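You operate a simulated robot arm through the tools that you are given. There is no shell and no other tool. Be economical: measure what you need, move in short steps, check, and stop when the job is done.

You run a simulated robot arm. Do the job below in one go: nothing can be reset, and whatever is moved stays where it is left.

Task
Fold the divider in the small jig; put it in the white tray.
Fine: clamp down, then lever down to its stop and back, then clamp fully up.

The check looks at the end state, three seconds after you hand in, the way a careful person would. Anything else that was tipped, shoved, dropped, spilled or broken makes it a failure. Flat cloth is picked up by pressing the open fingertips on it (5 to 10 N) and closing them slowly along it; thin cloth reads only 2 to 8 mm in the jaws.

Robot
A 7-joint arm with a two-finger parallel gripper, fixed in place. Base frame: the origin is at the foot of the arm, x ahead of it, y to its left, z up; the work surface is at about z = 0. Lengths are in m, angles in degrees, forces in N, time in s.
With the tool pointing down near the work surface it reaches from about 0.22 to 0.58 m from the base axis. Its first joint turns from -66.0 to 66.0 degrees. Payload 2.5 kg.
The TCP is the grasp point between the finger pads, 0.023 m short of the fingertips. In the tool frame z runs along the fingers and y along their closing line. The gripper opens to 0.094 m. The fingers are 0.038 m wide and 0.01 m thick; the gripper's body (0.054 by 0.096 m) begins 0.039 m behind the TCP.
Orientation is that of the tool frame in the base frame, as [roll, pitch, yaw] about the fixed x, y, z axes, in that order (R = Rz(yaw) Ry(pitch) Rx(roll)). With the fingers straight down and closing along the base's y, the tool's x points along the base's -x, its y along +y and its z along -z.

Tools
- The arm moves only by the tool jog_arm. Its argument "motion" is a list that holds one entry, the list of rows, each a list of 7 numbers: the shift along the tool's x, y, z in m, then the turn, a rotation vector about the tool's x, y, z in degrees, then the finger opening in m, from 0 to 0.094. In form: [[[tx, ty, tz, wx, wy, wz, grip], ...]]. A call has 1 to 10 rows; each row is the pose to reach, as a shift and turn from the pose commanded when the call began, along the tool's axes at that moment. Each row takes 0.2 s and may step no farther than 0.05 m and 8.6 degrees from the row before; otherwise, or with a gripper value out of range, the whole call is refused. Where a pose cannot be reached the arm comes as near as it can. A force on the tool above 60 N (or 10 N above the force at the start of the call, whichever is more), or a blocked arm, ends the call early, and 0.2 s more pass. The fingers move at their own pace (about 0.108 m/s each) and stop on an object; they squeeze with about 32 N. The grip force told is the motor's: it shows also when the fingers shut on nothing. Time passes only in rows, and 0.2 s behind the last, so rows that repeat a pose let the fingers close. The reply holds the time, the measured pose of the TCP, the force on the tool along the base axes, the opening and the grip force, in the units named above and with some noise, with the torque about the TCP (base axes, N m) and any sound that the robot's microphone picked up.
- Cameras (640 x 400 px; columns grow to the right, rows downward): "scene" is fixed at [0.0886, -0.3875, 0.5718]; the picture's right is [0.98, -0.19, 0.00], its down [-0.08, -0.40, -0.91] and it looks along [0.17, 0.90, -0.41] (base axes); focal length 340 px, centre (320, 200). "wrist" rides on the gripper at [0.086, 0.016, -0.074] in the tool frame; the picture's right is [-0.18, 0.98, 0.00], its down [-0.58, -0.11, -0.81] and it looks along [-0.79, -0.15, 0.59] (tool axes); focal length 243 px, centre (320, 200). There is no depth. A picture from a camera that has moved, and an enlarged one, comes with that camera's place and axes in the base frame and with its lens. The place of the scene camera against the robot may be out by one fixed shift of up to 0.012 m in any direction.
- snapshot(camera): a new picture of that camera. It takes no simulated time.
- enlarge(camera, box): a new picture of the part [left, top, right, bottom] of that camera's present view, enlarged. It takes no simulated time.
- job_done(): hands the job in; it is judged then, once.

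Go step by step. Nothing tells you positions but the pictures and the camera data: compare them with the known pose of the tool, close in by small moves and look again before you grip or let go. The budget is 120 turns and 64 pictures, counting those below and the enlarged ones. Unless the task says otherwise, let go and move clear before handing in, and close with one line.

The tools are called after "Emit:" by a JSON object that holds its "op" and its "data". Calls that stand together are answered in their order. jog_arm: Moves the arm, as the interface text tells. Its arguments: {"type":"object","properties":{"motion":{"type":"array"}},"required":["motion"]} The other tools are called the same way: snapshot (camera) takes a picture; enlarge (camera, box) takes an enlarged picture of a part of a camera's view; job_done () hands the job in.

At the start:

```text
t: 0.0
tcp_pos: [0.2592, 0.2898, 0.3858]
tcp_rot: [179.9, 0.0, 179.9]
contact_force: [0.0, 0.2, -0.3]
torque: [0.0, -0.01, -0.02]
width: 0.0942
finger_force: 0.1
```

scene: 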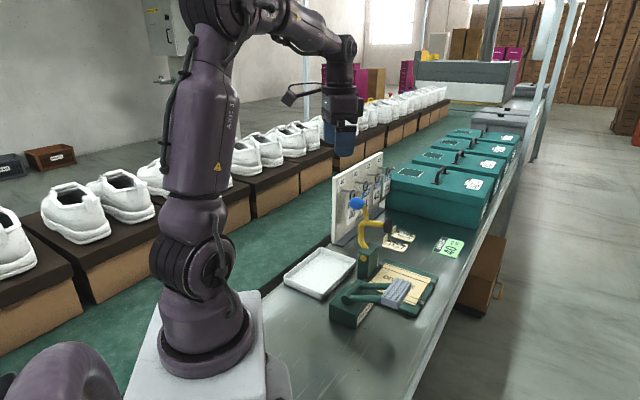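
wrist: 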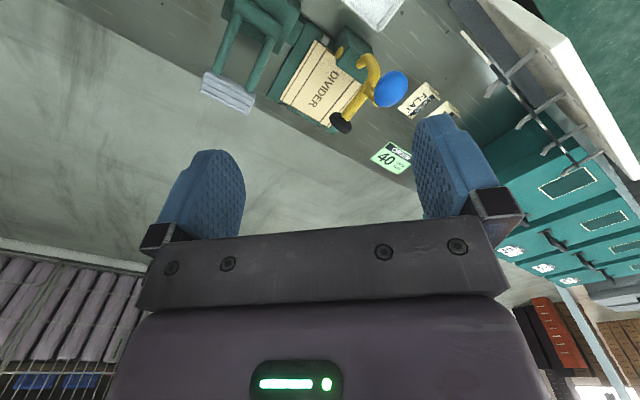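

I see a small green jig with a divider card lying in it, a yellow toggle clamp with a blue knob, a green lever with a grey grip, and a white tray to the left of the jig. I'll enlarge both views to measure them.

Emit:
{"op": "enlarge", "data": {"camera": "scene", "box": [270, 180, 480, 330]}}

Emit:
{"op": "enlarge", "data": {"camera": "wrist", "box": [190, 0, 470, 175]}}

```text
2.67 times, centred on (375, 255) of scene
camera zoom: at [0.0886, -0.3875, 0.5718], right [0.98, -0.19, 0.0], down [-0.08, -0.4, -0.91], along [0.17, 0.9, -0.41], focal length 908 px, centre (173, 53)
```

zoom: 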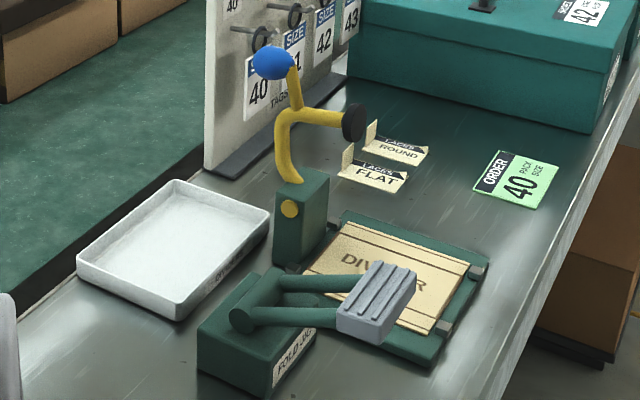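

```text
2.29 times, centred on (330, 88) of wrist
camera zoom: at [0.1716, 0.306, 0.46], right [0.18, 0.98, 0.0], down [0.58, -0.11, 0.81], along [0.79, -0.15, -0.59], focal length 555 px, centre (297, 457)
```

zoom: 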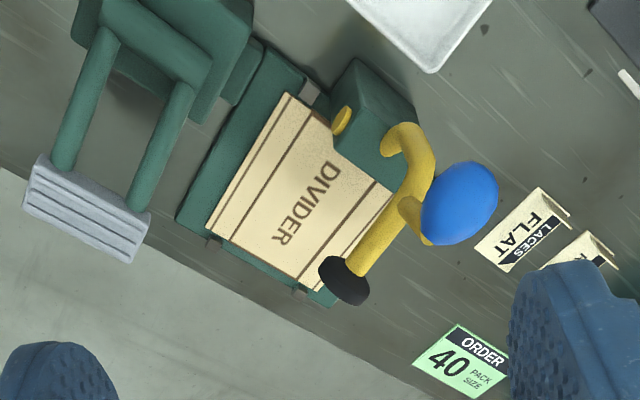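

The jig is turned about -43° in plan, by my triangulation. The knob is near (0.32, 0.354, 0.213), the clamp pad near (0.38, 0.295, 0.175), the lever handle near (0.342, 0.13, 0.104) and the divider near (0.417, 0.266). I'll turn the tool to line up with the jig and look again.

Emit:
{"op": "jog_arm", "data": {"motion": [[[0, 0.005, 0, 0, 0, 8.6, 0.094], [0, 0.01, 0, 0, 0, 17.2, 0.094], [0, 0.02, 0, 0, 0, 25.8, 0.094], [0, 0.03, 0, 0, 0, 34.4, 0.094], [0, 0.04, 0, 0, 0, 43, 0.094]]]}}

Emit:
{"op": "snapshot", "data": {"camera": "wrist"}}

```text
t: 1.2
tcp_pos: [0.2582, 0.3293, 0.3872]
tcp_rot: [-180.0, 0.1, 136.9]
contact_force: [0.3, 0.4, 0.2]
torque: [0.04, 0.01, 0.04]
width: 0.0939
finger_force: 0.1
```

```text
59 pictures are left
camera wrist: at [0.2068, 0.4008, 0.4601], right [0.81, 0.59, 0.0], down [0.35, -0.48, 0.81], along [0.48, -0.65, -0.59], focal length 243 px, centre (320, 200)
```

wrist: 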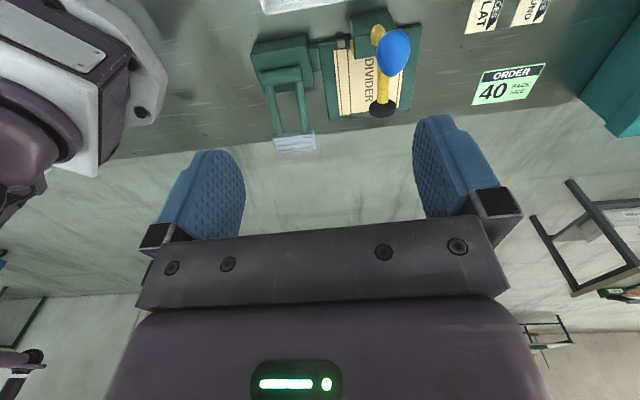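

Emit:
{"op": "enlarge", "data": {"camera": "wrist", "box": [230, 0, 470, 155]}}

```text
2.58 times, centred on (350, 78) of wrist
camera zoom: at [0.2068, 0.4008, 0.4601], right [0.81, 0.59, 0.0], down [0.35, -0.48, 0.81], along [0.48, -0.65, -0.59], focal length 626 px, centre (243, 516)
```

zoom: 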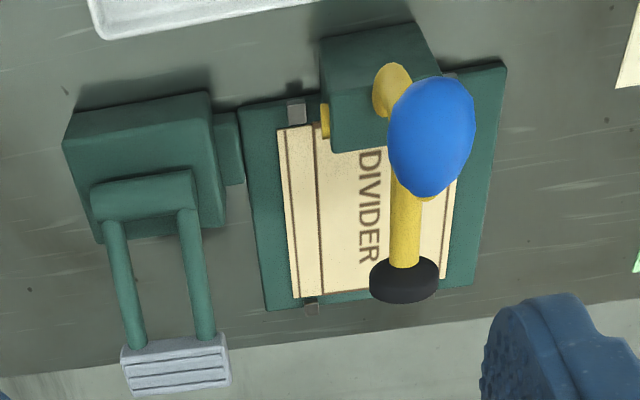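

The creases run along the lever-arm direction, and the clamp swings in the plane of knob and pad. The knob is at about (0.324, 0.356, 0.207) and the clamp pivot is low on the post. I'll move above the knob with the fingers open.

Emit:
{"op": "jog_arm", "data": {"motion": [[[-0.015, 0.03, 0.02, 0, 0, 0, 0.094], [-0.03, 0.064, 0.045, 0, 0, 0, 0.094], [-0.03, 0.064, 0.09, 0, 0, 0, 0.094], [-0.03, 0.064, 0.1, 0, 0, 0, 0.094]]]}}

Emit:
{"op": "snapshot", "data": {"camera": "wrist"}}

Emit:
{"op": "enlarge", "data": {"camera": "scene", "box": [270, 130, 480, 330]}}

```text
t: 2.2
tcp_pos: [0.3241, 0.3577, 0.2835]
tcp_rot: [180.0, 0.0, 136.9]
contact_force: [-0.2, 0.7, -0.6]
torque: [-0.05, 0.02, -0.03]
width: 0.094
finger_force: 0.0
```

```text
57 pictures are left
camera wrist: at [0.2714, 0.4287, 0.358], right [0.8, 0.59, 0.0], down [0.35, -0.48, 0.81], along [0.48, -0.65, -0.59], focal length 243 px, centre (320, 200)
```

wrist: 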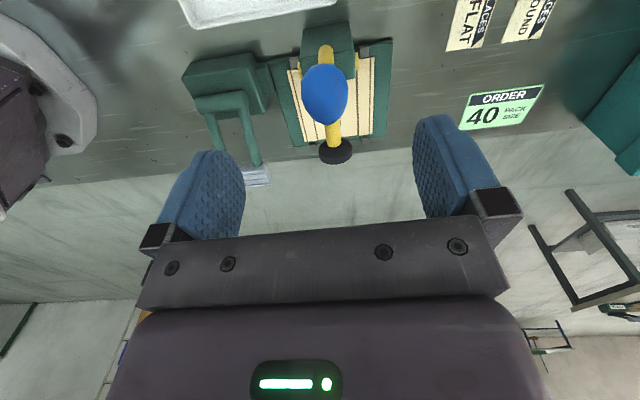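

```text
2.00 times, centred on (375, 230) of scene
camera zoom: at [0.0886, -0.3875, 0.5718], right [0.98, -0.19, 0.0], down [-0.08, -0.4, -0.91], along [0.17, 0.9, -0.41], focal length 681 px, centre (210, 140)
```

zoom: 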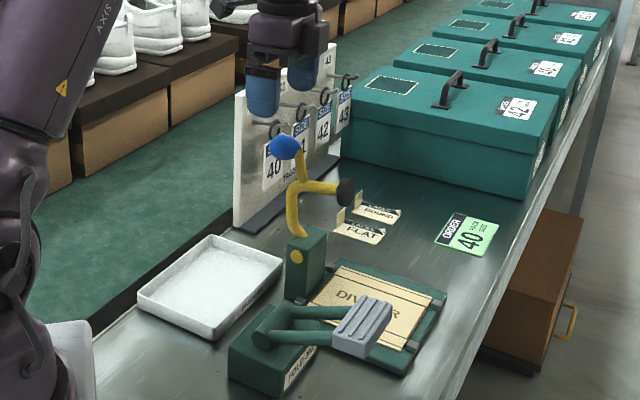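

The knob is centred between the fingers and the tag board is clear. I'll descend and close on the knob.

Emit:
{"op": "jog_arm", "data": {"motion": [[[0, 0, 0.03, 0, 0, 0, 0.094], [0, 0, 0.055, 0, 0, 0, 0.094], [0, 0, 0.078, 0, 0, 0, 0.094], [0, 0, 0.078, 0, 0, 0, 0.06]]]}}

Emit:
{"op": "snapshot", "data": {"camera": "wrist"}}

Emit:
{"op": "enlarge", "data": {"camera": "scene", "box": [300, 130, 460, 280]}}

```text
t: 3.2
tcp_pos: [0.3247, 0.3549, 0.2082]
tcp_rot: [179.9, 0.0, 137.1]
contact_force: [-0.1, -0.6, -0.4]
torque: [-0.01, -0.03, 0.0]
width: 0.06
finger_force: 0.0
```

```text
55 pictures are left
camera wrist: at [0.2714, 0.4268, 0.2814], right [0.8, 0.59, 0.0], down [0.35, -0.48, 0.81], along [0.48, -0.65, -0.59], focal length 243 px, centre (320, 200)
```

wrist: 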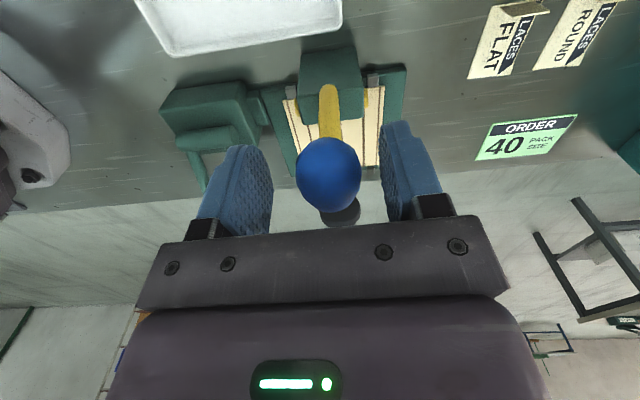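

```text
2.67 times, centred on (380, 205) of scene
camera zoom: at [0.0886, -0.3875, 0.5718], right [0.98, -0.19, 0.0], down [-0.08, -0.4, -0.91], along [0.17, 0.9, -0.41], focal length 908 px, centre (160, 187)
```

zoom: 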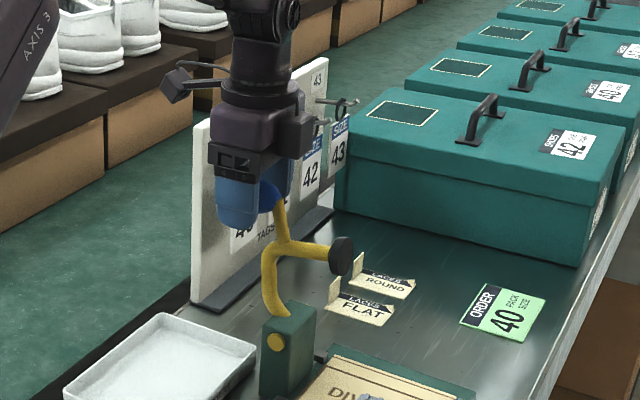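

The knob sits between the pads, so I'll close on it.

Emit:
{"op": "jog_arm", "data": {"motion": [[[0, 0, 0, 0, 0, 0, 0.045], [0, 0, 0, 0, 0, 0, 0.03], [0, 0, 0, 0, 0, 0, 0.03]]]}}

```text
t: 4.0
tcp_pos: [0.3248, 0.3573, 0.2101]
tcp_rot: [179.8, 0.0, 137.1]
contact_force: [14.0, 12.2, -2.7]
torque: [-0.01, -0.12, -0.01]
width: 0.0382
finger_force: 9.6
```

The pads hold the knob but are slightly off-centre, shown by a side force along +v. I'll shift 2–3 mm that way.

Emit:
{"op": "jog_arm", "data": {"motion": [[[0, 0.002, 0, 0, 0, 0, 0.03], [0, 0.003, 0, 0, 0, 0, 0.03]]]}}

```text
t: 4.6
tcp_pos: [0.325, 0.3586, 0.208]
tcp_rot: [-180.0, -0.1, 137.1]
contact_force: [5.6, 7.1, 5.0]
torque: [0.08, -0.06, 0.03]
width: 0.0346
finger_force: 4.6
```

Now I'll swing the clamp forward along its arc in small steps, watching the force.

Emit:
{"op": "jog_arm", "data": {"motion": [[[-0.009, 0.001, -0.0025, 0, 0, 0, 0.025], [-0.0175, 0.001, -0.0043, 0, 0, 0, 0.025], [-0.0265, 0.001, -0.0055, 0, 0, 0, 0.025]]]}}

Emit:
{"op": "snapshot", "data": {"camera": "wrist"}}

```text
t: 5.4
tcp_pos: [0.3456, 0.3396, 0.2138]
tcp_rot: [-179.8, -0.1, 137.0]
contact_force: [-6.5, 8.2, 0.8]
torque: [0.93, 0.97, 0.1]
width: 0.0322
finger_force: 44.9
```

```text
53 pictures are left
camera wrist: at [0.293, 0.4113, 0.2874], right [0.8, 0.59, 0.0], down [0.35, -0.48, 0.81], along [0.48, -0.65, -0.59], focal length 243 px, centre (320, 200)
```

wrist: 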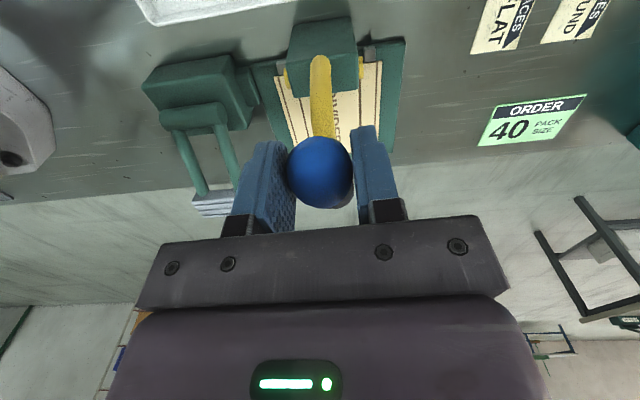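

The clamp follows with about 10 N of drag, so I'll continue the arc.

Emit:
{"op": "jog_arm", "data": {"motion": [[[-0.009, 0, -0.0004, 0, 0, 0, 0.025], [-0.0181, 0, -0.0004, 0, 0, 0, 0.025], [-0.0271, 0, 0.0005, 0, 0, 0, 0.025], [-0.0361, 0, 0.0018, 0, 0, 0, 0.025], [-0.045, 0, 0.0038, 0, 0, 0, 0.025], [-0.0537, 0, 0.0064, 0, 0, 0, 0.025]]]}}

Emit:
{"op": "enlarge", "data": {"camera": "scene", "box": [300, 150, 460, 310]}}

```text
t: 6.8
tcp_pos: [0.3846, 0.3013, 0.2076]
tcp_rot: [-179.3, 0.0, 137.1]
contact_force: [-28.7, -21.1, 15.3]
torque: [0.76, 0.95, 0.12]
width: 0.032
finger_force: 45.1
```

```text
2.50 times, centred on (380, 230) of scene
camera zoom: at [0.0885, -0.3876, 0.5718], right [0.98, -0.19, 0.0], down [-0.08, -0.4, -0.91], along [0.17, 0.9, -0.41], focal length 851 px, centre (170, 125)
```

zoom: 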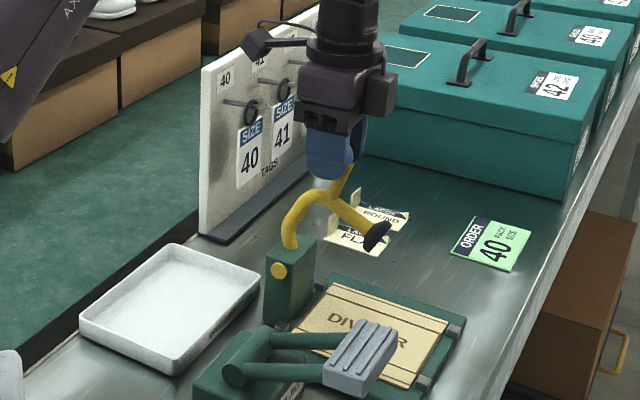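

The clamp is about half way down. A side force of about 35 N means the swing plane is slightly off, so I'll correct by 2 mm towards -v and continue.

Emit:
{"op": "jog_arm", "data": {"motion": [[[-0.001, -0.0022, 0, 0, 0, 0, 0.025], [-0.0075, -0.0025, 0.003, 0, 0, 0, 0.025], [-0.0153, -0.0028, 0.0063, 0, 0, 0, 0.025], [-0.0235, -0.003, 0.0106, 0, 0, 0, 0.025], [-0.031, -0.0033, 0.0153, 0, 0, 0, 0.025]]]}}

```text
t: 8.0
tcp_pos: [0.4063, 0.2799, 0.1933]
tcp_rot: [-179.6, 0.1, 136.9]
contact_force: [-16.1, -16.1, 19.1]
torque: [0.85, 0.92, 0.1]
width: 0.0321
finger_force: 44.9
```

I'll continue the arc with a 1 mm larger radius and a little more -v.

Emit:
{"op": "jog_arm", "data": {"motion": [[[-0.0086, -0.0015, 0.0038, 0, 0, 0, 0.025], [-0.0156, -0.0018, 0.0097, 0, 0, 0, 0.025], [-0.0223, -0.002, 0.0161, 0, 0, 0, 0.025], [-0.0284, -0.002, 0.023, 0, 0, 0, 0.025], [-0.0341, -0.002, 0.0302, 0, 0, 0, 0.025], [-0.0392, -0.002, 0.0379, 0, 0, 0, 0.025]]]}}

Emit:
{"op": "enlarge", "data": {"camera": "scene", "box": [300, 170, 460, 330]}}

```text
t: 9.4
tcp_pos: [0.435, 0.2515, 0.1547]
tcp_rot: [179.9, 0.1, 136.9]
contact_force: [1.2, -13.1, 18.9]
torque: [0.87, 0.88, 0.05]
width: 0.0321
finger_force: 45.2
```

```text
2.50 times, centred on (380, 250) of scene
camera zoom: at [0.0885, -0.3876, 0.5718], right [0.98, -0.19, 0.0], down [-0.08, -0.4, -0.91], along [0.17, 0.9, -0.41], focal length 851 px, centre (170, 75)
```

zoom: 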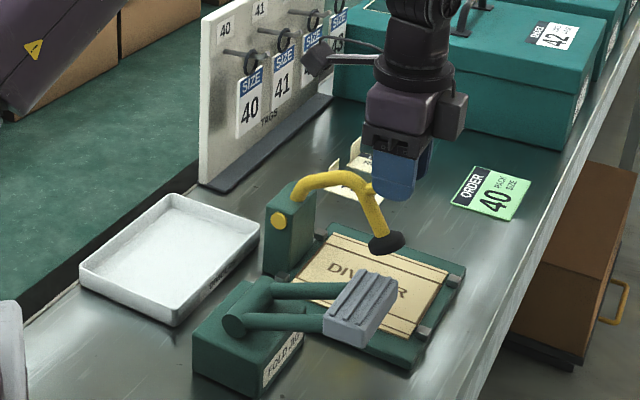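

The pad is still a few centimetres above the divider, so I'll continue down.

Emit:
{"op": "jog_arm", "data": {"motion": [[[-0.0058, -0.0005, 0.0075, 0, 0, 0, 0.025], [-0.0105, -0.001, 0.0154, 0, 0, 0, 0.025], [-0.014, -0.001, 0.024, 0, 0, 0, 0.025], [-0.0169, -0.001, 0.033, 0, 0, 0, 0.025]]]}}

Emit:
{"op": "enlarge", "data": {"camera": "scene", "box": [300, 170, 460, 330]}}

```text
t: 10.4
tcp_pos: [0.4465, 0.2394, 0.1207]
tcp_rot: [-179.9, 0.1, 137.1]
contact_force: [6.1, -13.0, 13.0]
torque: [0.7, 0.74, 0.09]
width: 0.0321
finger_force: 44.5
```

```text
2.50 times, centred on (380, 250) of scene
camera zoom: at [0.0886, -0.3876, 0.5718], right [0.98, -0.19, 0.0], down [-0.08, -0.4, -0.91], along [0.17, 0.9, -0.41], focal length 851 px, centre (170, 75)
```

zoom: 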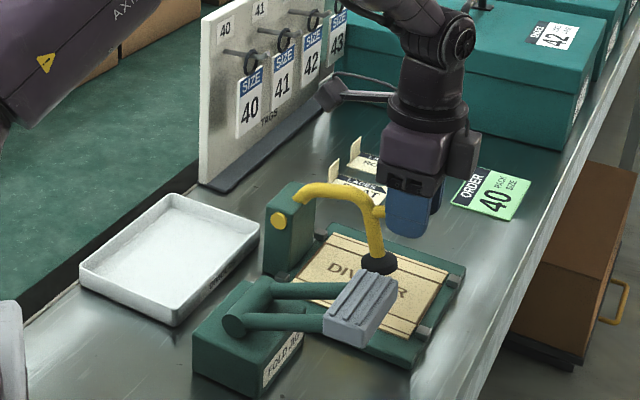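

Almost there. I'll press down in small steps until it stops.

Emit:
{"op": "jog_arm", "data": {"motion": [[[-0.0015, 0, 0.0045, 0, 0, 0, 0.025], [-0.0025, 0, 0.0088, 0, 0, 0, 0.025], [-0.0035, 0, 0.0135, 0, 0, 0, 0.025], [-0.004, 0, 0.018, 0, 0, 0, 0.025]]]}}

Emit:
{"op": "enlarge", "data": {"camera": "scene", "box": [320, 190, 450, 310]}}

```text
t: 11.4
tcp_pos: [0.4485, 0.237, 0.1043]
tcp_rot: [180.0, 0.1, 136.9]
contact_force: [14.1, -15.5, 14.8]
torque: [0.92, 0.89, 0.06]
width: 0.0319
finger_force: 45.1
```

```text
3.33 times, centred on (385, 250) of scene
camera zoom: at [0.0886, -0.3876, 0.5718], right [0.98, -0.19, 0.0], down [-0.08, -0.4, -0.91], along [0.17, 0.9, -0.41], focal length 1134 px, centre (103, 33)
```

zoom: 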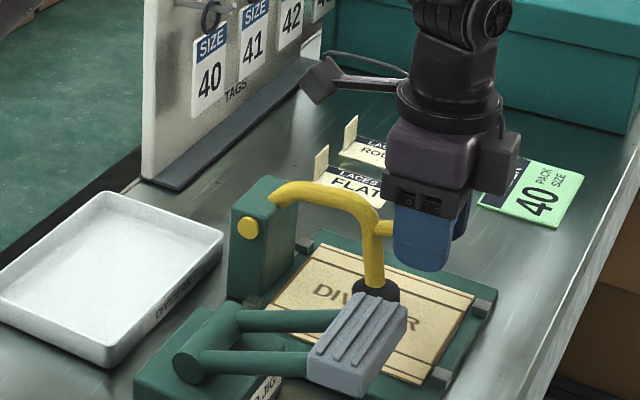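

There is no hard stop yet, so I'll go a bit further and ease outward.

Emit:
{"op": "jog_arm", "data": {"motion": [[[-0.002, 0, 0.004, 0, 0, 0, 0.025], [-0.0025, 0, 0.008, 0, 0, 0, 0.025], [-0.0025, 0, 0.012, 0, 0, 0, 0.025]]]}}

Emit:
{"op": "snapshot", "data": {"camera": "wrist"}}

```text
t: 12.2
tcp_pos: [0.4492, 0.2356, 0.0917]
tcp_rot: [-179.9, 0.0, 137.0]
contact_force: [9.6, -14.7, 12.0]
torque: [0.98, 0.95, 0.06]
width: 0.0317
finger_force: 44.5
```

```text
48 pictures are left
camera wrist: at [0.3974, 0.3066, 0.1649], right [0.8, 0.59, 0.0], down [0.35, -0.47, 0.81], along [0.48, -0.65, -0.59], focal length 243 px, centre (320, 200)
```

wrist: 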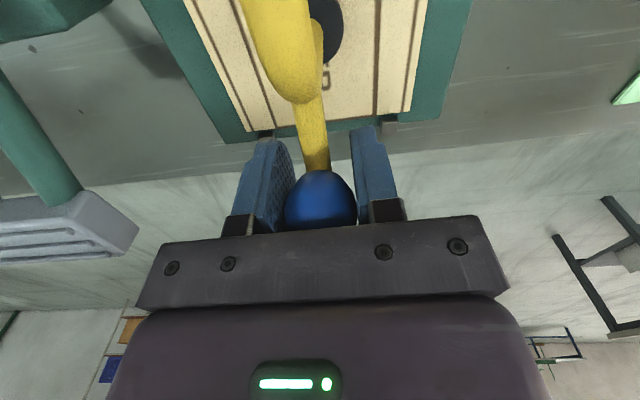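

Emit:
{"op": "enlarge", "data": {"camera": "scene", "box": [340, 210, 420, 280]}}

Emit:
{"op": "enlarge", "data": {"camera": "wrist", "box": [180, 0, 440, 160]}}

```text
5.71 times, centred on (380, 245) of scene
camera zoom: at [0.0886, -0.3876, 0.5718], right [0.98, -0.19, 0.0], down [-0.08, -0.4, -0.91], along [0.17, 0.9, -0.41], focal length 1945 px, centre (-23, -57)
```

zoom: 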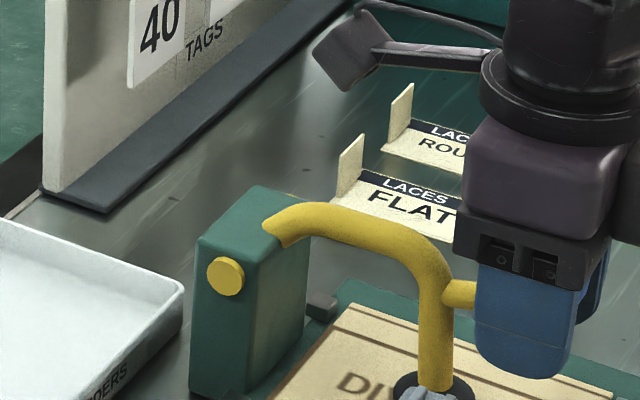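

```text
2.46 times, centred on (310, 80) of wrist
camera zoom: at [0.3974, 0.3066, 0.1649], right [0.8, 0.59, 0.0], down [0.35, -0.47, 0.81], along [0.48, -0.65, -0.59], focal length 597 px, centre (345, 495)
```

zoom: 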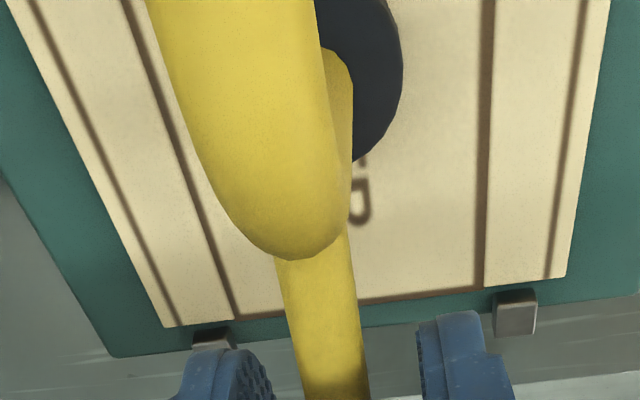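

The pad leg is vertical and the knob has slid up a little in the grip, so the clamp is at or near its stop. I'll release it, rise, and press with closed fingertips on top of the knob to make sure.

Emit:
{"op": "jog_arm", "data": {"motion": [[[0, 0, 0, 0, 0, 0, 0.06], [0, 0, 0, 0, 0, 0, 0.065], [0, 0, -0.035, 0, 0, 0, 0.065], [0, 0, -0.075, 0, 0, 0, 0.065], [0, 0, -0.075, 0, 0, 0, 0.0], [0, 0, -0.075, 0, 0, 0, 0.0]]]}}

Emit:
{"op": "snapshot", "data": {"camera": "wrist"}}

Emit:
{"op": "enlarge", "data": {"camera": "scene", "box": [320, 190, 450, 310]}}

```text
t: 13.6
tcp_pos: [0.4493, 0.2354, 0.168]
tcp_rot: [180.0, 0.0, 137.0]
contact_force: [-0.3, 0.1, -0.4]
torque: [-0.03, 0.0, -0.01]
width: 0.0
finger_force: 32.3
```

```text
45 pictures are left
camera wrist: at [0.397, 0.3058, 0.2409], right [0.8, 0.59, 0.0], down [0.35, -0.48, 0.81], along [0.48, -0.65, -0.59], focal length 243 px, centre (320, 200)
```

wrist: 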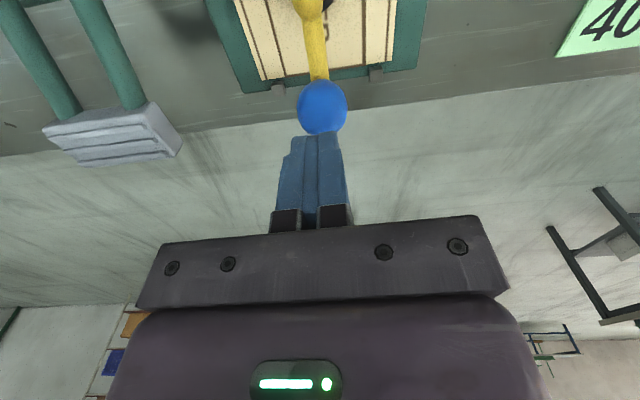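

```text
3.33 times, centred on (385, 250) of scene
camera zoom: at [0.0886, -0.3875, 0.5718], right [0.98, -0.19, 0.0], down [-0.08, -0.4, -0.91], along [0.17, 0.9, -0.41], focal length 1134 px, centre (103, 33)
```

zoom: 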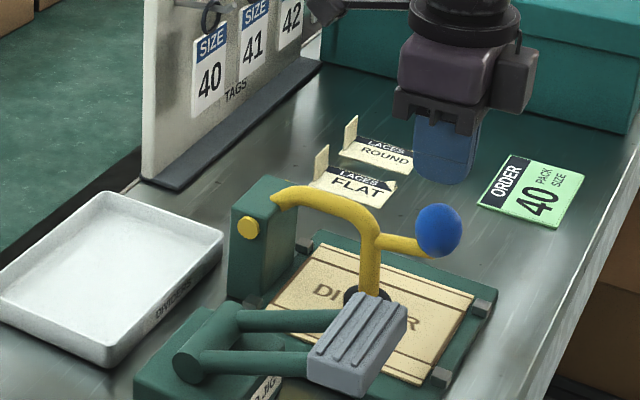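

The clamp stays put. I'll press down gently on top of the knob, which is at about z = 0.107.

Emit:
{"op": "jog_arm", "data": {"motion": [[[0.002, 0, 0.01, 0, 0, 0, 0], [0.002, 0, 0.016, 0, 0, 0, 0], [0.002, 0, 0.02, 0, 0, 0, 0], [0.002, 0, 0.024, 0, 0, 0, 0]]]}}

```text
t: 14.6
tcp_pos: [0.449, 0.2367, 0.1421]
tcp_rot: [179.9, 0.0, 137.0]
contact_force: [-2.4, -2.2, 7.6]
torque: [-0.06, 0.01, -0.03]
width: 0.0
finger_force: 32.2
```

Emit:
{"op": "jog_arm", "data": {"motion": [[[0, 0, 0.002, 0, 0, 0, 0], [0, 0, 0.004, 0, 0, 0, 0], [0, 0, 0.006, 0, 0, 0, 0]]]}}

```text
t: 15.5
tcp_pos: [0.4496, 0.2384, 0.1428]
tcp_rot: [179.4, 0.2, 136.9]
contact_force: [-4.1, -1.2, 11.2]
torque: [-0.09, 0.07, -0.02]
width: 0.0001
finger_force: 31.7
stopped in row 3: the force on the tool passed its limit at 60 N (the readings are from after the stop); the commanded pose is now the measured one
```

There's a hard stop, so the clamp is fully down. Next I'll rise and move over the lever handle, then look.

Emit:
{"op": "jog_arm", "data": {"motion": [[[0, 0, -0.03, 0, 0, 0, 0], [0, 0, -0.077, 0, 0, 0, 0], [0, -0.045, -0.077, 0, 0, 0, 0.04], [0.003, -0.09, -0.077, 0, 0, 0, 0.09], [0.005, -0.13, -0.077, 0, 0, 0, 0.09], [0.005, -0.153, -0.077, 0, 0, 0, 0.09]]]}}

Emit:
{"op": "snapshot", "data": {"camera": "wrist"}}

Emit:
{"op": "enlarge", "data": {"camera": "scene", "box": [310, 170, 460, 330]}}

```text
t: 16.9
tcp_pos: [0.3401, 0.1299, 0.2174]
tcp_rot: [179.6, 0.2, 137.0]
contact_force: [0.1, 0.3, 0.9]
torque: [0.04, 0.02, 0.0]
width: 0.0901
finger_force: 0.0
```

```text
43 pictures are left
camera wrist: at [0.2874, 0.199, 0.2905], right [0.81, 0.59, 0.01], down [0.35, -0.48, 0.81], along [0.48, -0.65, -0.59], focal length 243 px, centre (320, 200)
```

wrist: 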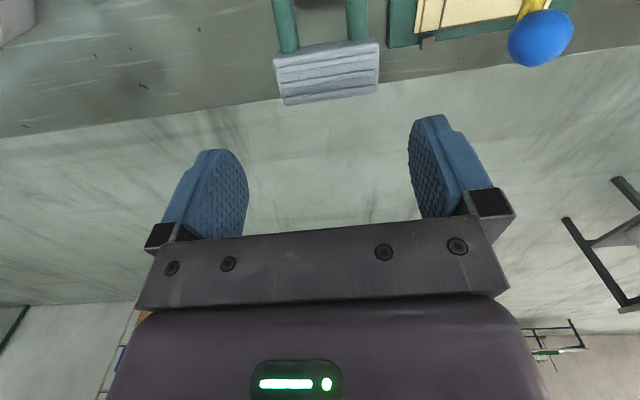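

```text
2.50 times, centred on (385, 250) of scene
camera zoom: at [0.0886, -0.3875, 0.5718], right [0.98, -0.19, 0.0], down [-0.08, -0.4, -0.91], along [0.17, 0.9, -0.41], focal length 851 px, centre (158, 75)
```

zoom: 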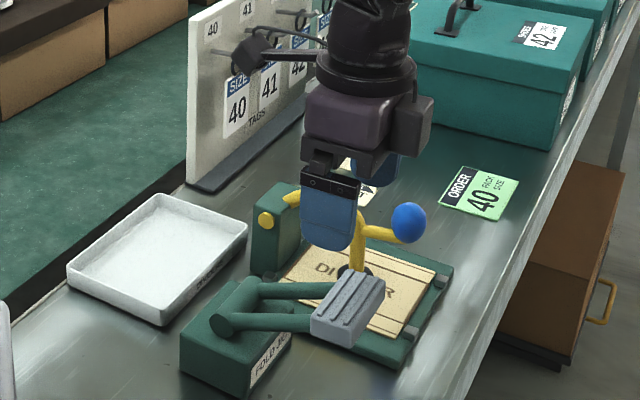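

The handle is about 75 mm wide across and aligned with the jaw, and the jaw opens to 94 mm. I'll shift 4 mm, open fully, come down to just above it and look.

Emit:
{"op": "jog_arm", "data": {"motion": [[[-0.002, 0.004, 0.03, 0, 0, 0, 0.094], [-0.002, 0.004, 0.072, 0, 0, 0, 0.094]]]}}

Emit:
{"op": "snapshot", "data": {"camera": "wrist"}}

```text
t: 17.5
tcp_pos: [0.3458, 0.1313, 0.1462]
tcp_rot: [179.6, 0.3, 137.1]
contact_force: [-1.1, 0.4, 0.4]
torque: [-0.01, -0.01, 0.01]
width: 0.0942
finger_force: 0.0
```

```text
41 pictures are left
camera wrist: at [0.2932, 0.2008, 0.2182], right [0.8, 0.59, 0.01], down [0.34, -0.48, 0.81], along [0.48, -0.65, -0.59], focal length 243 px, centre (320, 200)
```

wrist: 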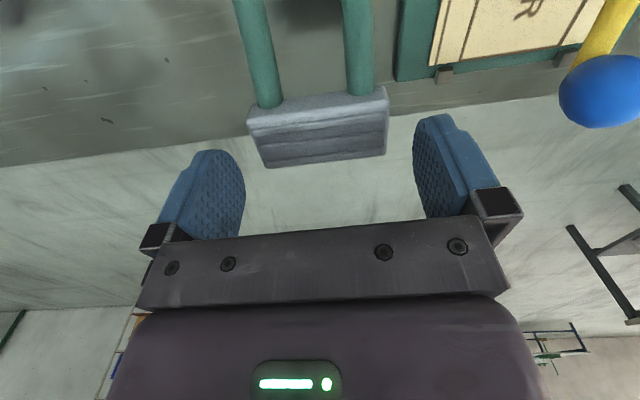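

The handle is centred between the fingers with about 7 mm clearance each side. I'll descend around it.

Emit:
{"op": "jog_arm", "data": {"motion": [[[-0.003, 0, 0.015, 0, 0, 0, 0.094], [-0.003, 0, 0.03, 0, 0, 0, 0.094], [-0.003, 0, 0.045, 0, 0, 0, 0.094]]]}}

Emit:
{"op": "snapshot", "data": {"camera": "wrist"}}

```text
t: 18.3
tcp_pos: [0.3488, 0.1276, 0.1]
tcp_rot: [179.5, 0.3, 136.9]
contact_force: [0.7, -0.7, -0.5]
torque: [0.01, -0.02, -0.01]
width: 0.0941
finger_force: 0.1
```

```text
40 pictures are left
camera wrist: at [0.2962, 0.1989, 0.1733], right [0.81, 0.59, 0.01], down [0.34, -0.48, 0.81], along [0.48, -0.65, -0.59], focal length 243 px, centre (320, 200)
```

wrist: 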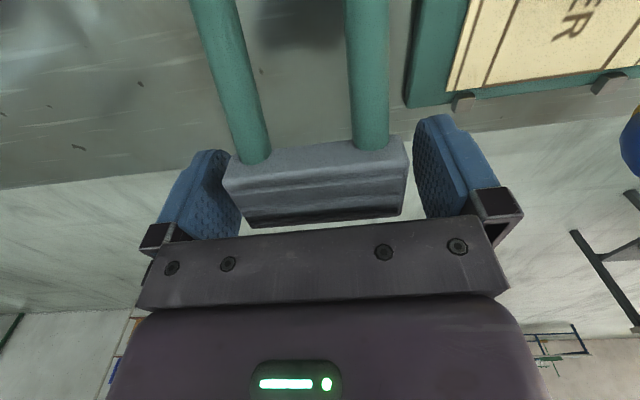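

The handle sits between the fingers, so I'll close slowly.

Emit:
{"op": "jog_arm", "data": {"motion": [[[0, -0.001, 0, 0, 0, 0, 0.085], [0, -0.001, 0, 0, 0, 0, 0.08], [0, -0.001, 0, 0, 0, 0, 0.076]]]}}

```text
t: 19.1
tcp_pos: [0.3487, 0.1281, 0.1014]
tcp_rot: [179.4, 0.2, 137.1]
contact_force: [2.3, 2.3, -1.8]
torque: [-0.26, 0.03, -0.15]
width: 0.0771
finger_force: 23.3
```

The grip is good, with little side force. I'll lower along the estimated arc in small steps.

Emit:
{"op": "jog_arm", "data": {"motion": [[[-0.0015, 0, 0.004, 0, 0, 0, 0.074], [-0.0025, 0, 0.008, 0, 0, 0, 0.074], [-0.0035, 0, 0.012, 0, 0, 0, 0.074]]]}}

Emit:
{"op": "enlarge", "data": {"camera": "scene", "box": [310, 190, 460, 340]}}

```text
t: 19.9
tcp_pos: [0.3505, 0.1253, 0.0887]
tcp_rot: [179.5, 0.2, 136.8]
contact_force: [-2.2, -1.9, 14.0]
torque: [0.77, 1.09, -1.84]
width: 0.0769
finger_force: 44.9
```

```text
2.67 times, centred on (385, 265) of scene
camera zoom: at [0.0886, -0.3876, 0.5718], right [0.98, -0.19, 0.0], down [-0.08, -0.4, -0.91], along [0.17, 0.9, -0.41], focal length 908 px, centre (147, 27)
```

zoom: 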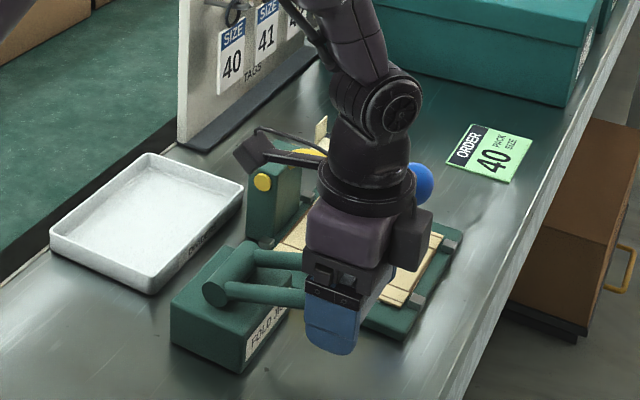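

The lever is moving with about 14 N. I'll continue and tilt the tool slightly with the lever.

Emit:
{"op": "jog_arm", "data": {"motion": [[[-0.001, 0, 0.004, 0, 2, 0, 0.074], [-0.002, 0, 0.008, 0, 4, 0, 0.074], [-0.0025, 0, 0.012, 0, 6, 0, 0.074], [-0.003, 0, 0.016, 0, 8, 0, 0.074]]]}}

```text
t: 20.9
tcp_pos: [0.3537, 0.1238, 0.0728]
tcp_rot: [179.6, -7.7, 136.9]
contact_force: [0.1, -6.7, 14.5]
torque: [0.81, 1.02, -1.64]
width: 0.0771
finger_force: 45.1
```

Emit:
{"op": "jog_arm", "data": {"motion": [[[-0.0005, 0, 0.004, 0, 2, 0, 0.074], [-0.0015, 0, 0.008, 0, 4, 0, 0.074], [-0.0025, 0, 0.012, 0, 6, 0, 0.074], [-0.0035, 0, 0.016, 0, 8, 0, 0.074]]]}}

Emit:
{"op": "enlarge", "data": {"camera": "scene", "box": [310, 190, 460, 340]}}

```text
t: 21.9
tcp_pos: [0.3526, 0.1225, 0.0557]
tcp_rot: [179.6, -15.9, 137.1]
contact_force: [0.0, -12.4, 12.4]
torque: [0.86, 0.51, -1.66]
width: 0.0767
finger_force: 44.9
```

```text
2.67 times, centred on (385, 265) of scene
camera zoom: at [0.0886, -0.3875, 0.5718], right [0.98, -0.19, 0.0], down [-0.08, -0.4, -0.91], along [0.17, 0.9, -0.41], focal length 908 px, centre (147, 27)
```

zoom: 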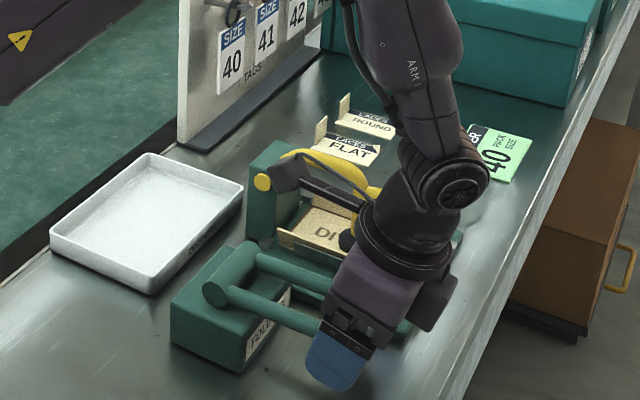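

The near flap is folding up. I'll continue towards the stop.

Emit:
{"op": "jog_arm", "data": {"motion": [[[-0.0013, -0.0005, 0.0038, 0, 2, 0, 0.074], [-0.0024, -0.0005, 0.0077, 0, 3, 0, 0.074], [-0.0034, -0.0005, 0.0115, 0, 4, 0, 0.074]]]}}

Emit:
{"op": "snapshot", "data": {"camera": "wrist"}}

```text
t: 22.7
tcp_pos: [0.3527, 0.1224, 0.0457]
tcp_rot: [179.7, -19.9, 137.2]
contact_force: [-5.9, -11.4, 14.7]
torque: [0.93, 0.75, -1.47]
width: 0.077
finger_force: 44.9
```

```text
37 pictures are left
camera wrist: at [0.3228, 0.1726, 0.143], right [0.8, 0.6, -0.06], down [0.53, -0.64, 0.56], along [0.3, -0.48, -0.83], focal length 243 px, centre (320, 200)
```

wrist: 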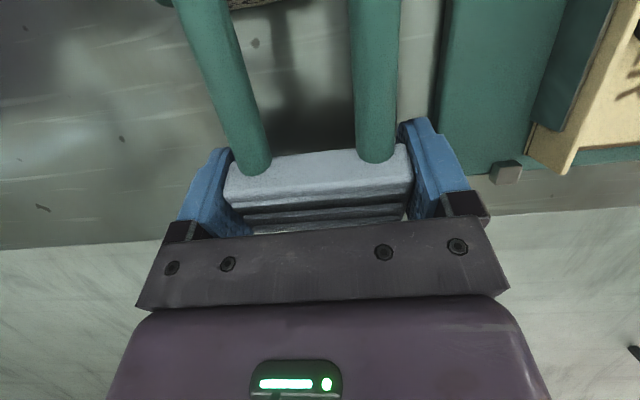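

The hinged plate is lifting the flap. I'll carry on down.

Emit:
{"op": "jog_arm", "data": {"motion": [[[-0.0012, -0.0005, 0.0038, 0, 2, 0, 0.074], [-0.0022, -0.0005, 0.0076, 0, 4, 0, 0.074], [-0.003, -0.0005, 0.0115, 0, 6, 0, 0.074], [-0.0036, -0.0005, 0.0153, 0, 8, 0, 0.074]]]}}

Emit:
{"op": "enlarge", "data": {"camera": "scene", "box": [310, 190, 460, 340]}}

```text
t: 23.7
tcp_pos: [0.3529, 0.124, 0.0291]
tcp_rot: [179.4, -27.6, 137.2]
contact_force: [-6.2, -6.0, 35.6]
torque: [-0.73, -0.07, -1.42]
width: 0.0767
finger_force: 44.9
```

```text
2.67 times, centred on (385, 265) of scene
camera zoom: at [0.0885, -0.3875, 0.5718], right [0.98, -0.19, 0.0], down [-0.08, -0.4, -0.91], along [0.17, 0.9, -0.41], focal length 908 px, centre (147, 27)
```

zoom: 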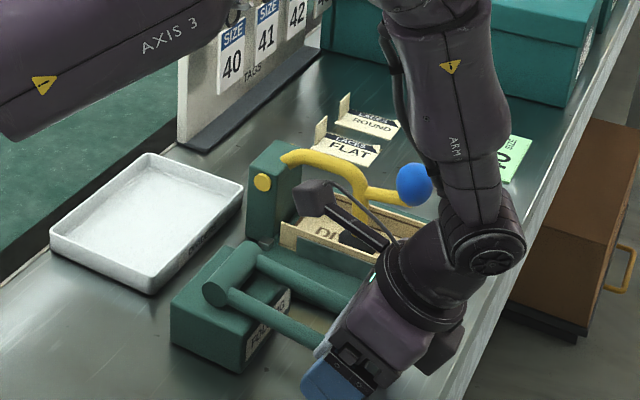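

The force is rising, but that may be the fingertips meeting the table while tilted. I'll let go, straighten the tool above the handle, and press the handle from above with closed fingertips to find its real stop.

Emit:
{"op": "jog_arm", "data": {"motion": [[[0, 0, 0, 0, 0, 0, 0.09], [0, 0, 0, 0, 0, 0, 0.094], [0.006, 0, -0.011, 0, -4, 0, 0.094], [0.0165, 0, -0.031, 0, -11, 0, 0.094], [0.028, 0, -0.053, 0, -19, 0, 0.094], [0.035, 0, -0.066, 0, -27.5, 0, 0.094]]]}}

Emit:
{"op": "snapshot", "data": {"camera": "wrist"}}

Emit:
{"op": "enlarge", "data": {"camera": "scene", "box": [310, 190, 460, 340]}}

```text
t: 25.1
tcp_pos: [0.3526, 0.1221, 0.1033]
tcp_rot: [179.7, -0.2, 137.0]
contact_force: [-0.1, -0.5, -0.4]
torque: [0.02, 0.0, -0.04]
width: 0.0941
finger_force: 0.1
```

```text
35 pictures are left
camera wrist: at [0.2992, 0.1922, 0.1779], right [0.81, 0.59, 0.01], down [0.35, -0.48, 0.8], along [0.48, -0.64, -0.6], focal length 243 px, centre (320, 200)
```

wrist: 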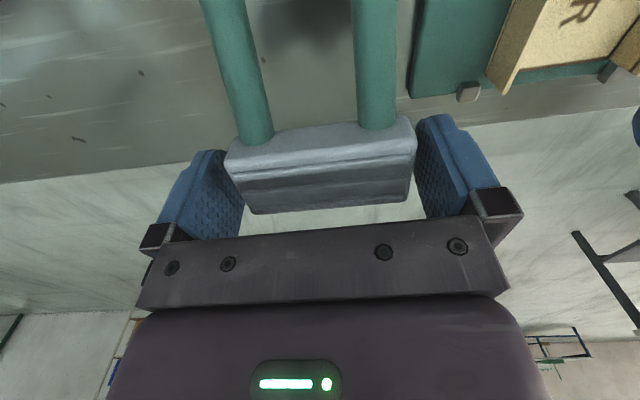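

```text
2.67 times, centred on (385, 265) of scene
camera zoom: at [0.0886, -0.3875, 0.5718], right [0.98, -0.19, 0.0], down [-0.08, -0.4, -0.91], along [0.17, 0.9, -0.41], focal length 908 px, centre (147, 27)
```

zoom: 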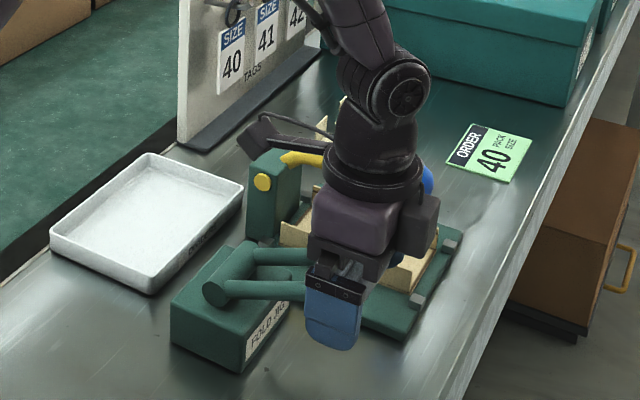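

The lever springs back by itself and the flaps stay folded. I'll rise, close, and press the handle from above to its real stop.

Emit:
{"op": "jog_arm", "data": {"motion": [[[0.003, 0, -0.035, 0, 0, 0, 0.094], [0.006, 0, -0.045, 0, 0, 0, 0.04], [0.006, 0, -0.045, 0, 0, 0, 0], [0.006, 0, -0.045, 0, 0, 0, 0], [0.006, 0, -0.03, 0, 0, 0, 0], [0.004, 0, -0.015, 0, 0, 0, 0]]]}}

Emit:
{"op": "snapshot", "data": {"camera": "wrist"}}

```text
t: 26.5
tcp_pos: [0.3498, 0.1255, 0.1183]
tcp_rot: [179.5, -0.3, 137.0]
contact_force: [1.8, -2.0, 3.6]
torque: [-0.02, 0.04, 0.01]
width: 0.0001
finger_force: 31.8
```

```text
33 pictures are left
camera wrist: at [0.2966, 0.1954, 0.1924], right [0.8, 0.59, 0.01], down [0.35, -0.48, 0.8], along [0.48, -0.64, -0.6], focal length 243 px, centre (320, 200)
```

wrist: 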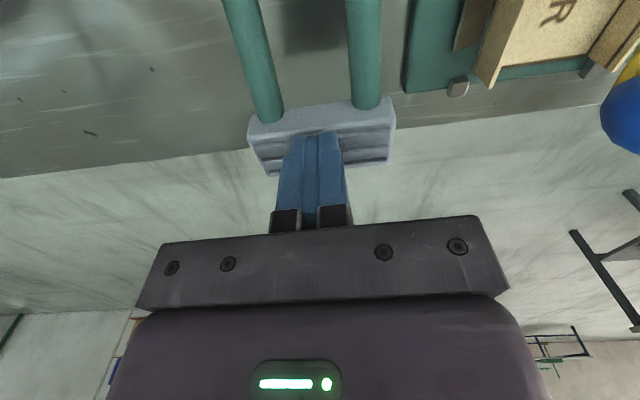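

The fingertips rest on the handle. I'll push it down steadily until it stops.

Emit:
{"op": "jog_arm", "data": {"motion": [[[-0.001, 0, 0.008, 0, 0, 0, 0], [-0.002, 0, 0.016, 0, 0, 0, 0], [-0.003, 0, 0.024, 0, 0, 0, 0], [-0.004, 0, 0.032, 0, 0, 0, 0], [-0.004, 0, 0.04, 0, 0, 0, 0], [-0.003, 0, 0.048, 0, 0, 0, 0], [-0.002, 0, 0.054, 0, 0, 0, 0]]]}}

Emit:
{"op": "snapshot", "data": {"camera": "wrist"}}

```text
t: 27.6
tcp_pos: [0.3518, 0.1235, 0.0853]
tcp_rot: [179.6, -0.6, 137.1]
contact_force: [-7.2, -2.2, 21.7]
torque: [0.0, 0.34, 0.0]
width: 0.0
finger_force: 32.1
stopped in row 5: the force on the tool passed its limit at 79 N (the readings are from after the stop); the commanded pose is now the measured one
```

```text
32 pictures are left
camera wrist: at [0.2993, 0.1937, 0.16], right [0.8, 0.59, 0.0], down [0.35, -0.48, 0.8], along [0.48, -0.64, -0.6], focal length 243 px, centre (320, 200)
```

wrist: 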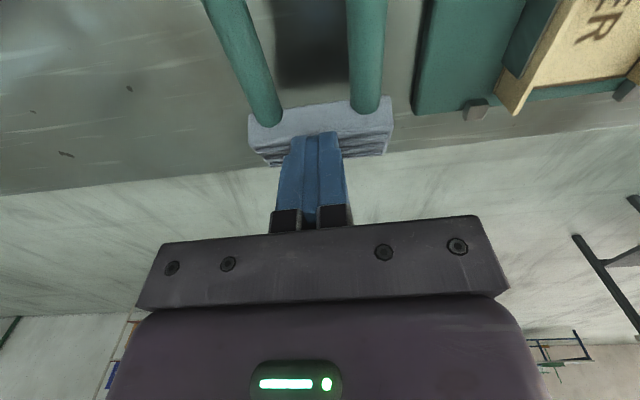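

That stop may come from pressing too fast, so I'll continue more slowly.

Emit:
{"op": "jog_arm", "data": {"motion": [[[0, 0, 0.003, 0, 0, 0, 0], [0, 0, 0.006, 0, 0, 0, 0], [0, 0, 0.009, 0, 0, 0, 0], [0, 0, 0.012, 0, 0, 0, 0]]]}}

```text
t: 28.1
tcp_pos: [0.3518, 0.1241, 0.0859]
tcp_rot: [179.7, -0.6, 137.1]
contact_force: [-6.4, -2.3, 21.2]
torque: [0.0, 0.31, 0.03]
width: 0.0001
finger_force: 32.0
stopped in row 2: the force on the tool passed its limit at 70 N (the readings are from after the stop); the commanded pose is now the measured one
```

Emit:
{"op": "enlarge", "data": {"camera": "scene", "box": [310, 190, 460, 340]}}

```text
2.67 times, centred on (385, 265) of scene
camera zoom: at [0.0886, -0.3875, 0.5718], right [0.98, -0.19, 0.0], down [-0.08, -0.4, -0.91], along [0.17, 0.9, -0.41], focal length 908 px, centre (147, 27)
```

zoom: 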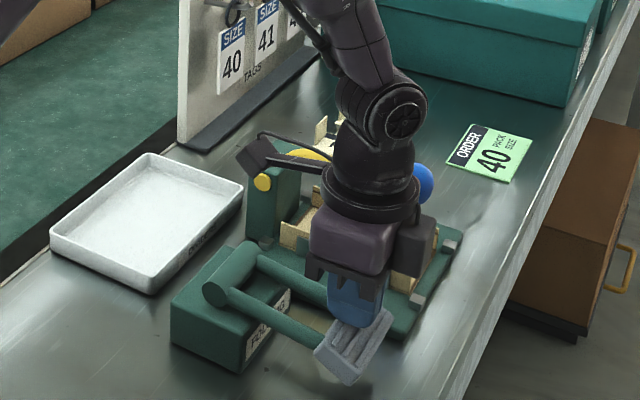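

The lever arms sit at the same low slope as at the gripped minimum, so this is the stop. I'll rise slowly and let it return, then check.

Emit:
{"op": "jog_arm", "data": {"motion": [[[0, 0, -0.01, 0, 0, 0, 0], [0, 0, -0.02, 0, 0, 0, 0], [0, 0, -0.03, 0, 0, 0, 0], [0, 0, -0.045, 0, 0, 0, 0], [0, 0.0, -0.09, 0, 0, 0, 0], [0, 0.0, -0.13, 0, 0, 0, 0], [0.04, 0, -0.15, 0, 0, 0, 0], [0.08, 0, -0.15, 0, 0, 0, 0]]]}}

Emit:
{"op": "snapshot", "data": {"camera": "wrist"}}

Emit:
{"op": "enlarge", "data": {"camera": "scene", "box": [310, 190, 460, 340]}}

```text
t: 29.9
tcp_pos: [0.2946, 0.1764, 0.2332]
tcp_rot: [179.8, -0.6, 137.0]
contact_force: [-0.7, -0.7, -0.3]
torque: [-0.01, 0.0, 0.02]
width: 0.0
finger_force: 32.1
```

```text
30 pictures are left
camera wrist: at [0.2418, 0.246, 0.3083], right [0.8, 0.59, 0.0], down [0.35, -0.48, 0.8], along [0.48, -0.64, -0.6], focal length 243 px, centre (320, 200)
```

wrist: 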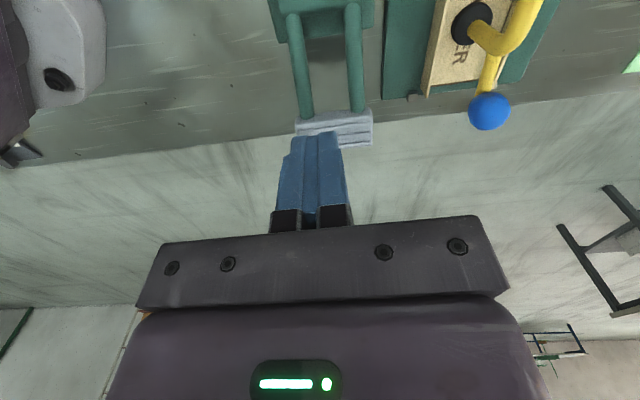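

```text
2.67 times, centred on (385, 265) of scene
camera zoom: at [0.0886, -0.3875, 0.5718], right [0.98, -0.19, 0.0], down [-0.08, -0.4, -0.91], along [0.17, 0.9, -0.41], focal length 908 px, centre (147, 27)
```

zoom: 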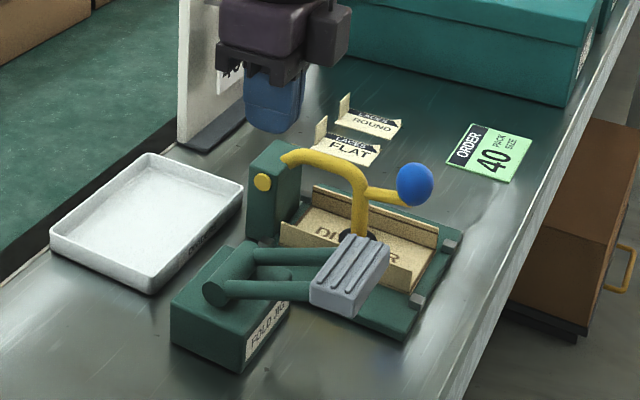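

The lever is back up and both flaps stand at 90°. Next I'll move over the knob, at about (0.449, 0.238, 0.107), to raise the clamp.

Emit:
{"op": "jog_arm", "data": {"motion": [[[-0.02, 0.04, 0, 0, 0, 0, 0], [-0.04, 0.08, 0, 0, 0, 0, 0.03], [-0.06, 0.12, 0, 0, 0, 0, 0.07], [-0.071, 0.15, 0, 0, 0, 0, 0.07], [-0.071, 0.15, 0.045, 0, 0, 0, 0.07]]]}}

Emit:
{"op": "snapshot", "data": {"camera": "wrist"}}

```text
t: 31.1
tcp_pos: [0.4484, 0.2381, 0.1915]
tcp_rot: [179.8, -0.6, 137.1]
contact_force: [-1.0, 0.2, 0.3]
torque: [0.0, 0.0, -0.02]
width: 0.0701
finger_force: 0.1
```

```text
28 pictures are left
camera wrist: at [0.3964, 0.3081, 0.2654], right [0.8, 0.59, 0.0], down [0.36, -0.49, 0.8], along [0.48, -0.64, -0.6], focal length 243 px, centre (320, 200)
```

wrist: 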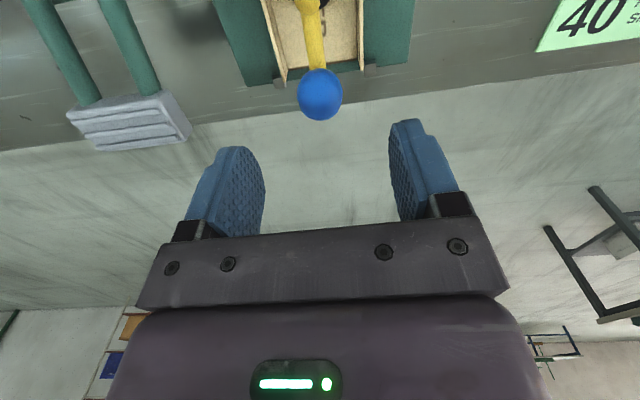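

Centred. I'll descend and grip the knob.

Emit:
{"op": "jog_arm", "data": {"motion": [[[0, 0, 0.03, 0, 0, 0, 0.07], [0, 0, 0.06, 0, 0, 0, 0.07], [0, 0, 0.086, 0, 0, 0, 0.07], [0, 0, 0.086, 0, 0, 0, 0.05], [0, 0, 0.086, 0, 0, 0, 0.036], [0, 0, 0.086, 0, 0, 0, 0.032]]]}}

```text
t: 32.5
tcp_pos: [0.4478, 0.2393, 0.104]
tcp_rot: [179.7, -0.6, 137.2]
contact_force: [-5.3, -3.9, 0.2]
torque: [0.01, -0.02, -0.05]
width: 0.035
finger_force: 3.4
```

Gripped. I'll raise the clamp along the refitted arc, with pivot u = 0.034, z = 0.079 and r = 0.135.

Emit:
{"op": "jog_arm", "data": {"motion": [[[0.0025, 0, -0.0103, 0, 0, 0, 0.025], [0.0054, 0, -0.0193, 0, 0, 0, 0.025], [0.009, 0.0003, -0.028, 0, 0, 0, 0.025], [0.0131, 0.0003, -0.0365, 0, 0, 0, 0.025], [0.0178, 0.0005, -0.0446, 0, 0, 0, 0.025], [0.0231, 0.0005, -0.0525, 0, 0, 0, 0.025]]]}}

Emit:
{"op": "enlarge", "data": {"camera": "scene", "box": [310, 170, 460, 330]}}

```text
t: 33.9
tcp_pos: [0.4298, 0.255, 0.1585]
tcp_rot: [179.8, -0.6, 137.1]
contact_force: [-3.4, -8.5, -9.3]
torque: [-0.84, -0.84, -0.05]
width: 0.0324
finger_force: 44.6
```

```text
2.50 times, centred on (385, 250) of scene
camera zoom: at [0.0887, -0.3875, 0.5718], right [0.98, -0.19, 0.0], down [-0.08, -0.4, -0.91], along [0.17, 0.9, -0.41], focal length 851 px, centre (158, 75)
```

zoom: 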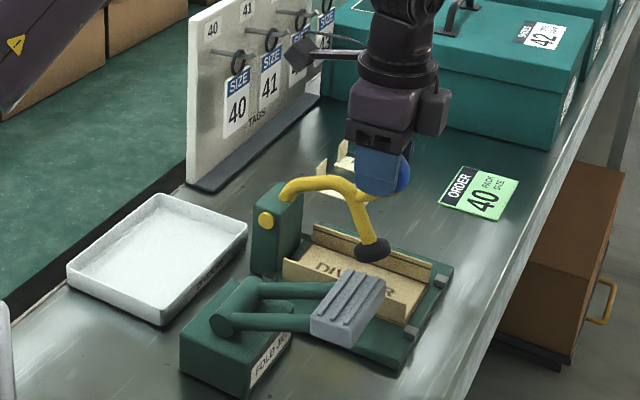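

Following well. I'll continue the arc.

Emit:
{"op": "jog_arm", "data": {"motion": [[[0.0058, 0, -0.0074, 0, 0, 0, 0.025], [0.0121, 0, -0.0144, 0, 0, 0, 0.025], [0.0189, 0.0003, -0.0209, 0, 0, 0, 0.025], [0.0261, 0.0005, -0.027, 0, 0, 0, 0.025], [0.0337, 0.0007, -0.0325, 0, 0, 0, 0.025], [0.0417, 0.001, -0.0375, 0, 0, 0, 0.025], [0.05, 0.0012, -0.0419, 0, 0, 0, 0.025], [0.0586, 0.0014, -0.0458, 0, 0, 0, 0.025], [0.0675, 0.0016, -0.049, 0, 0, 0, 0.025], [0.0765, 0.0018, -0.0516, 0, 0, 0, 0.025]]]}}

```text
t: 36.0
tcp_pos: [0.3771, 0.3073, 0.2125]
tcp_rot: [179.5, -0.6, 137.1]
contact_force: [9.5, -3.9, -0.2]
torque: [-0.89, -1.03, 0.05]
width: 0.0319
finger_force: 44.8
```

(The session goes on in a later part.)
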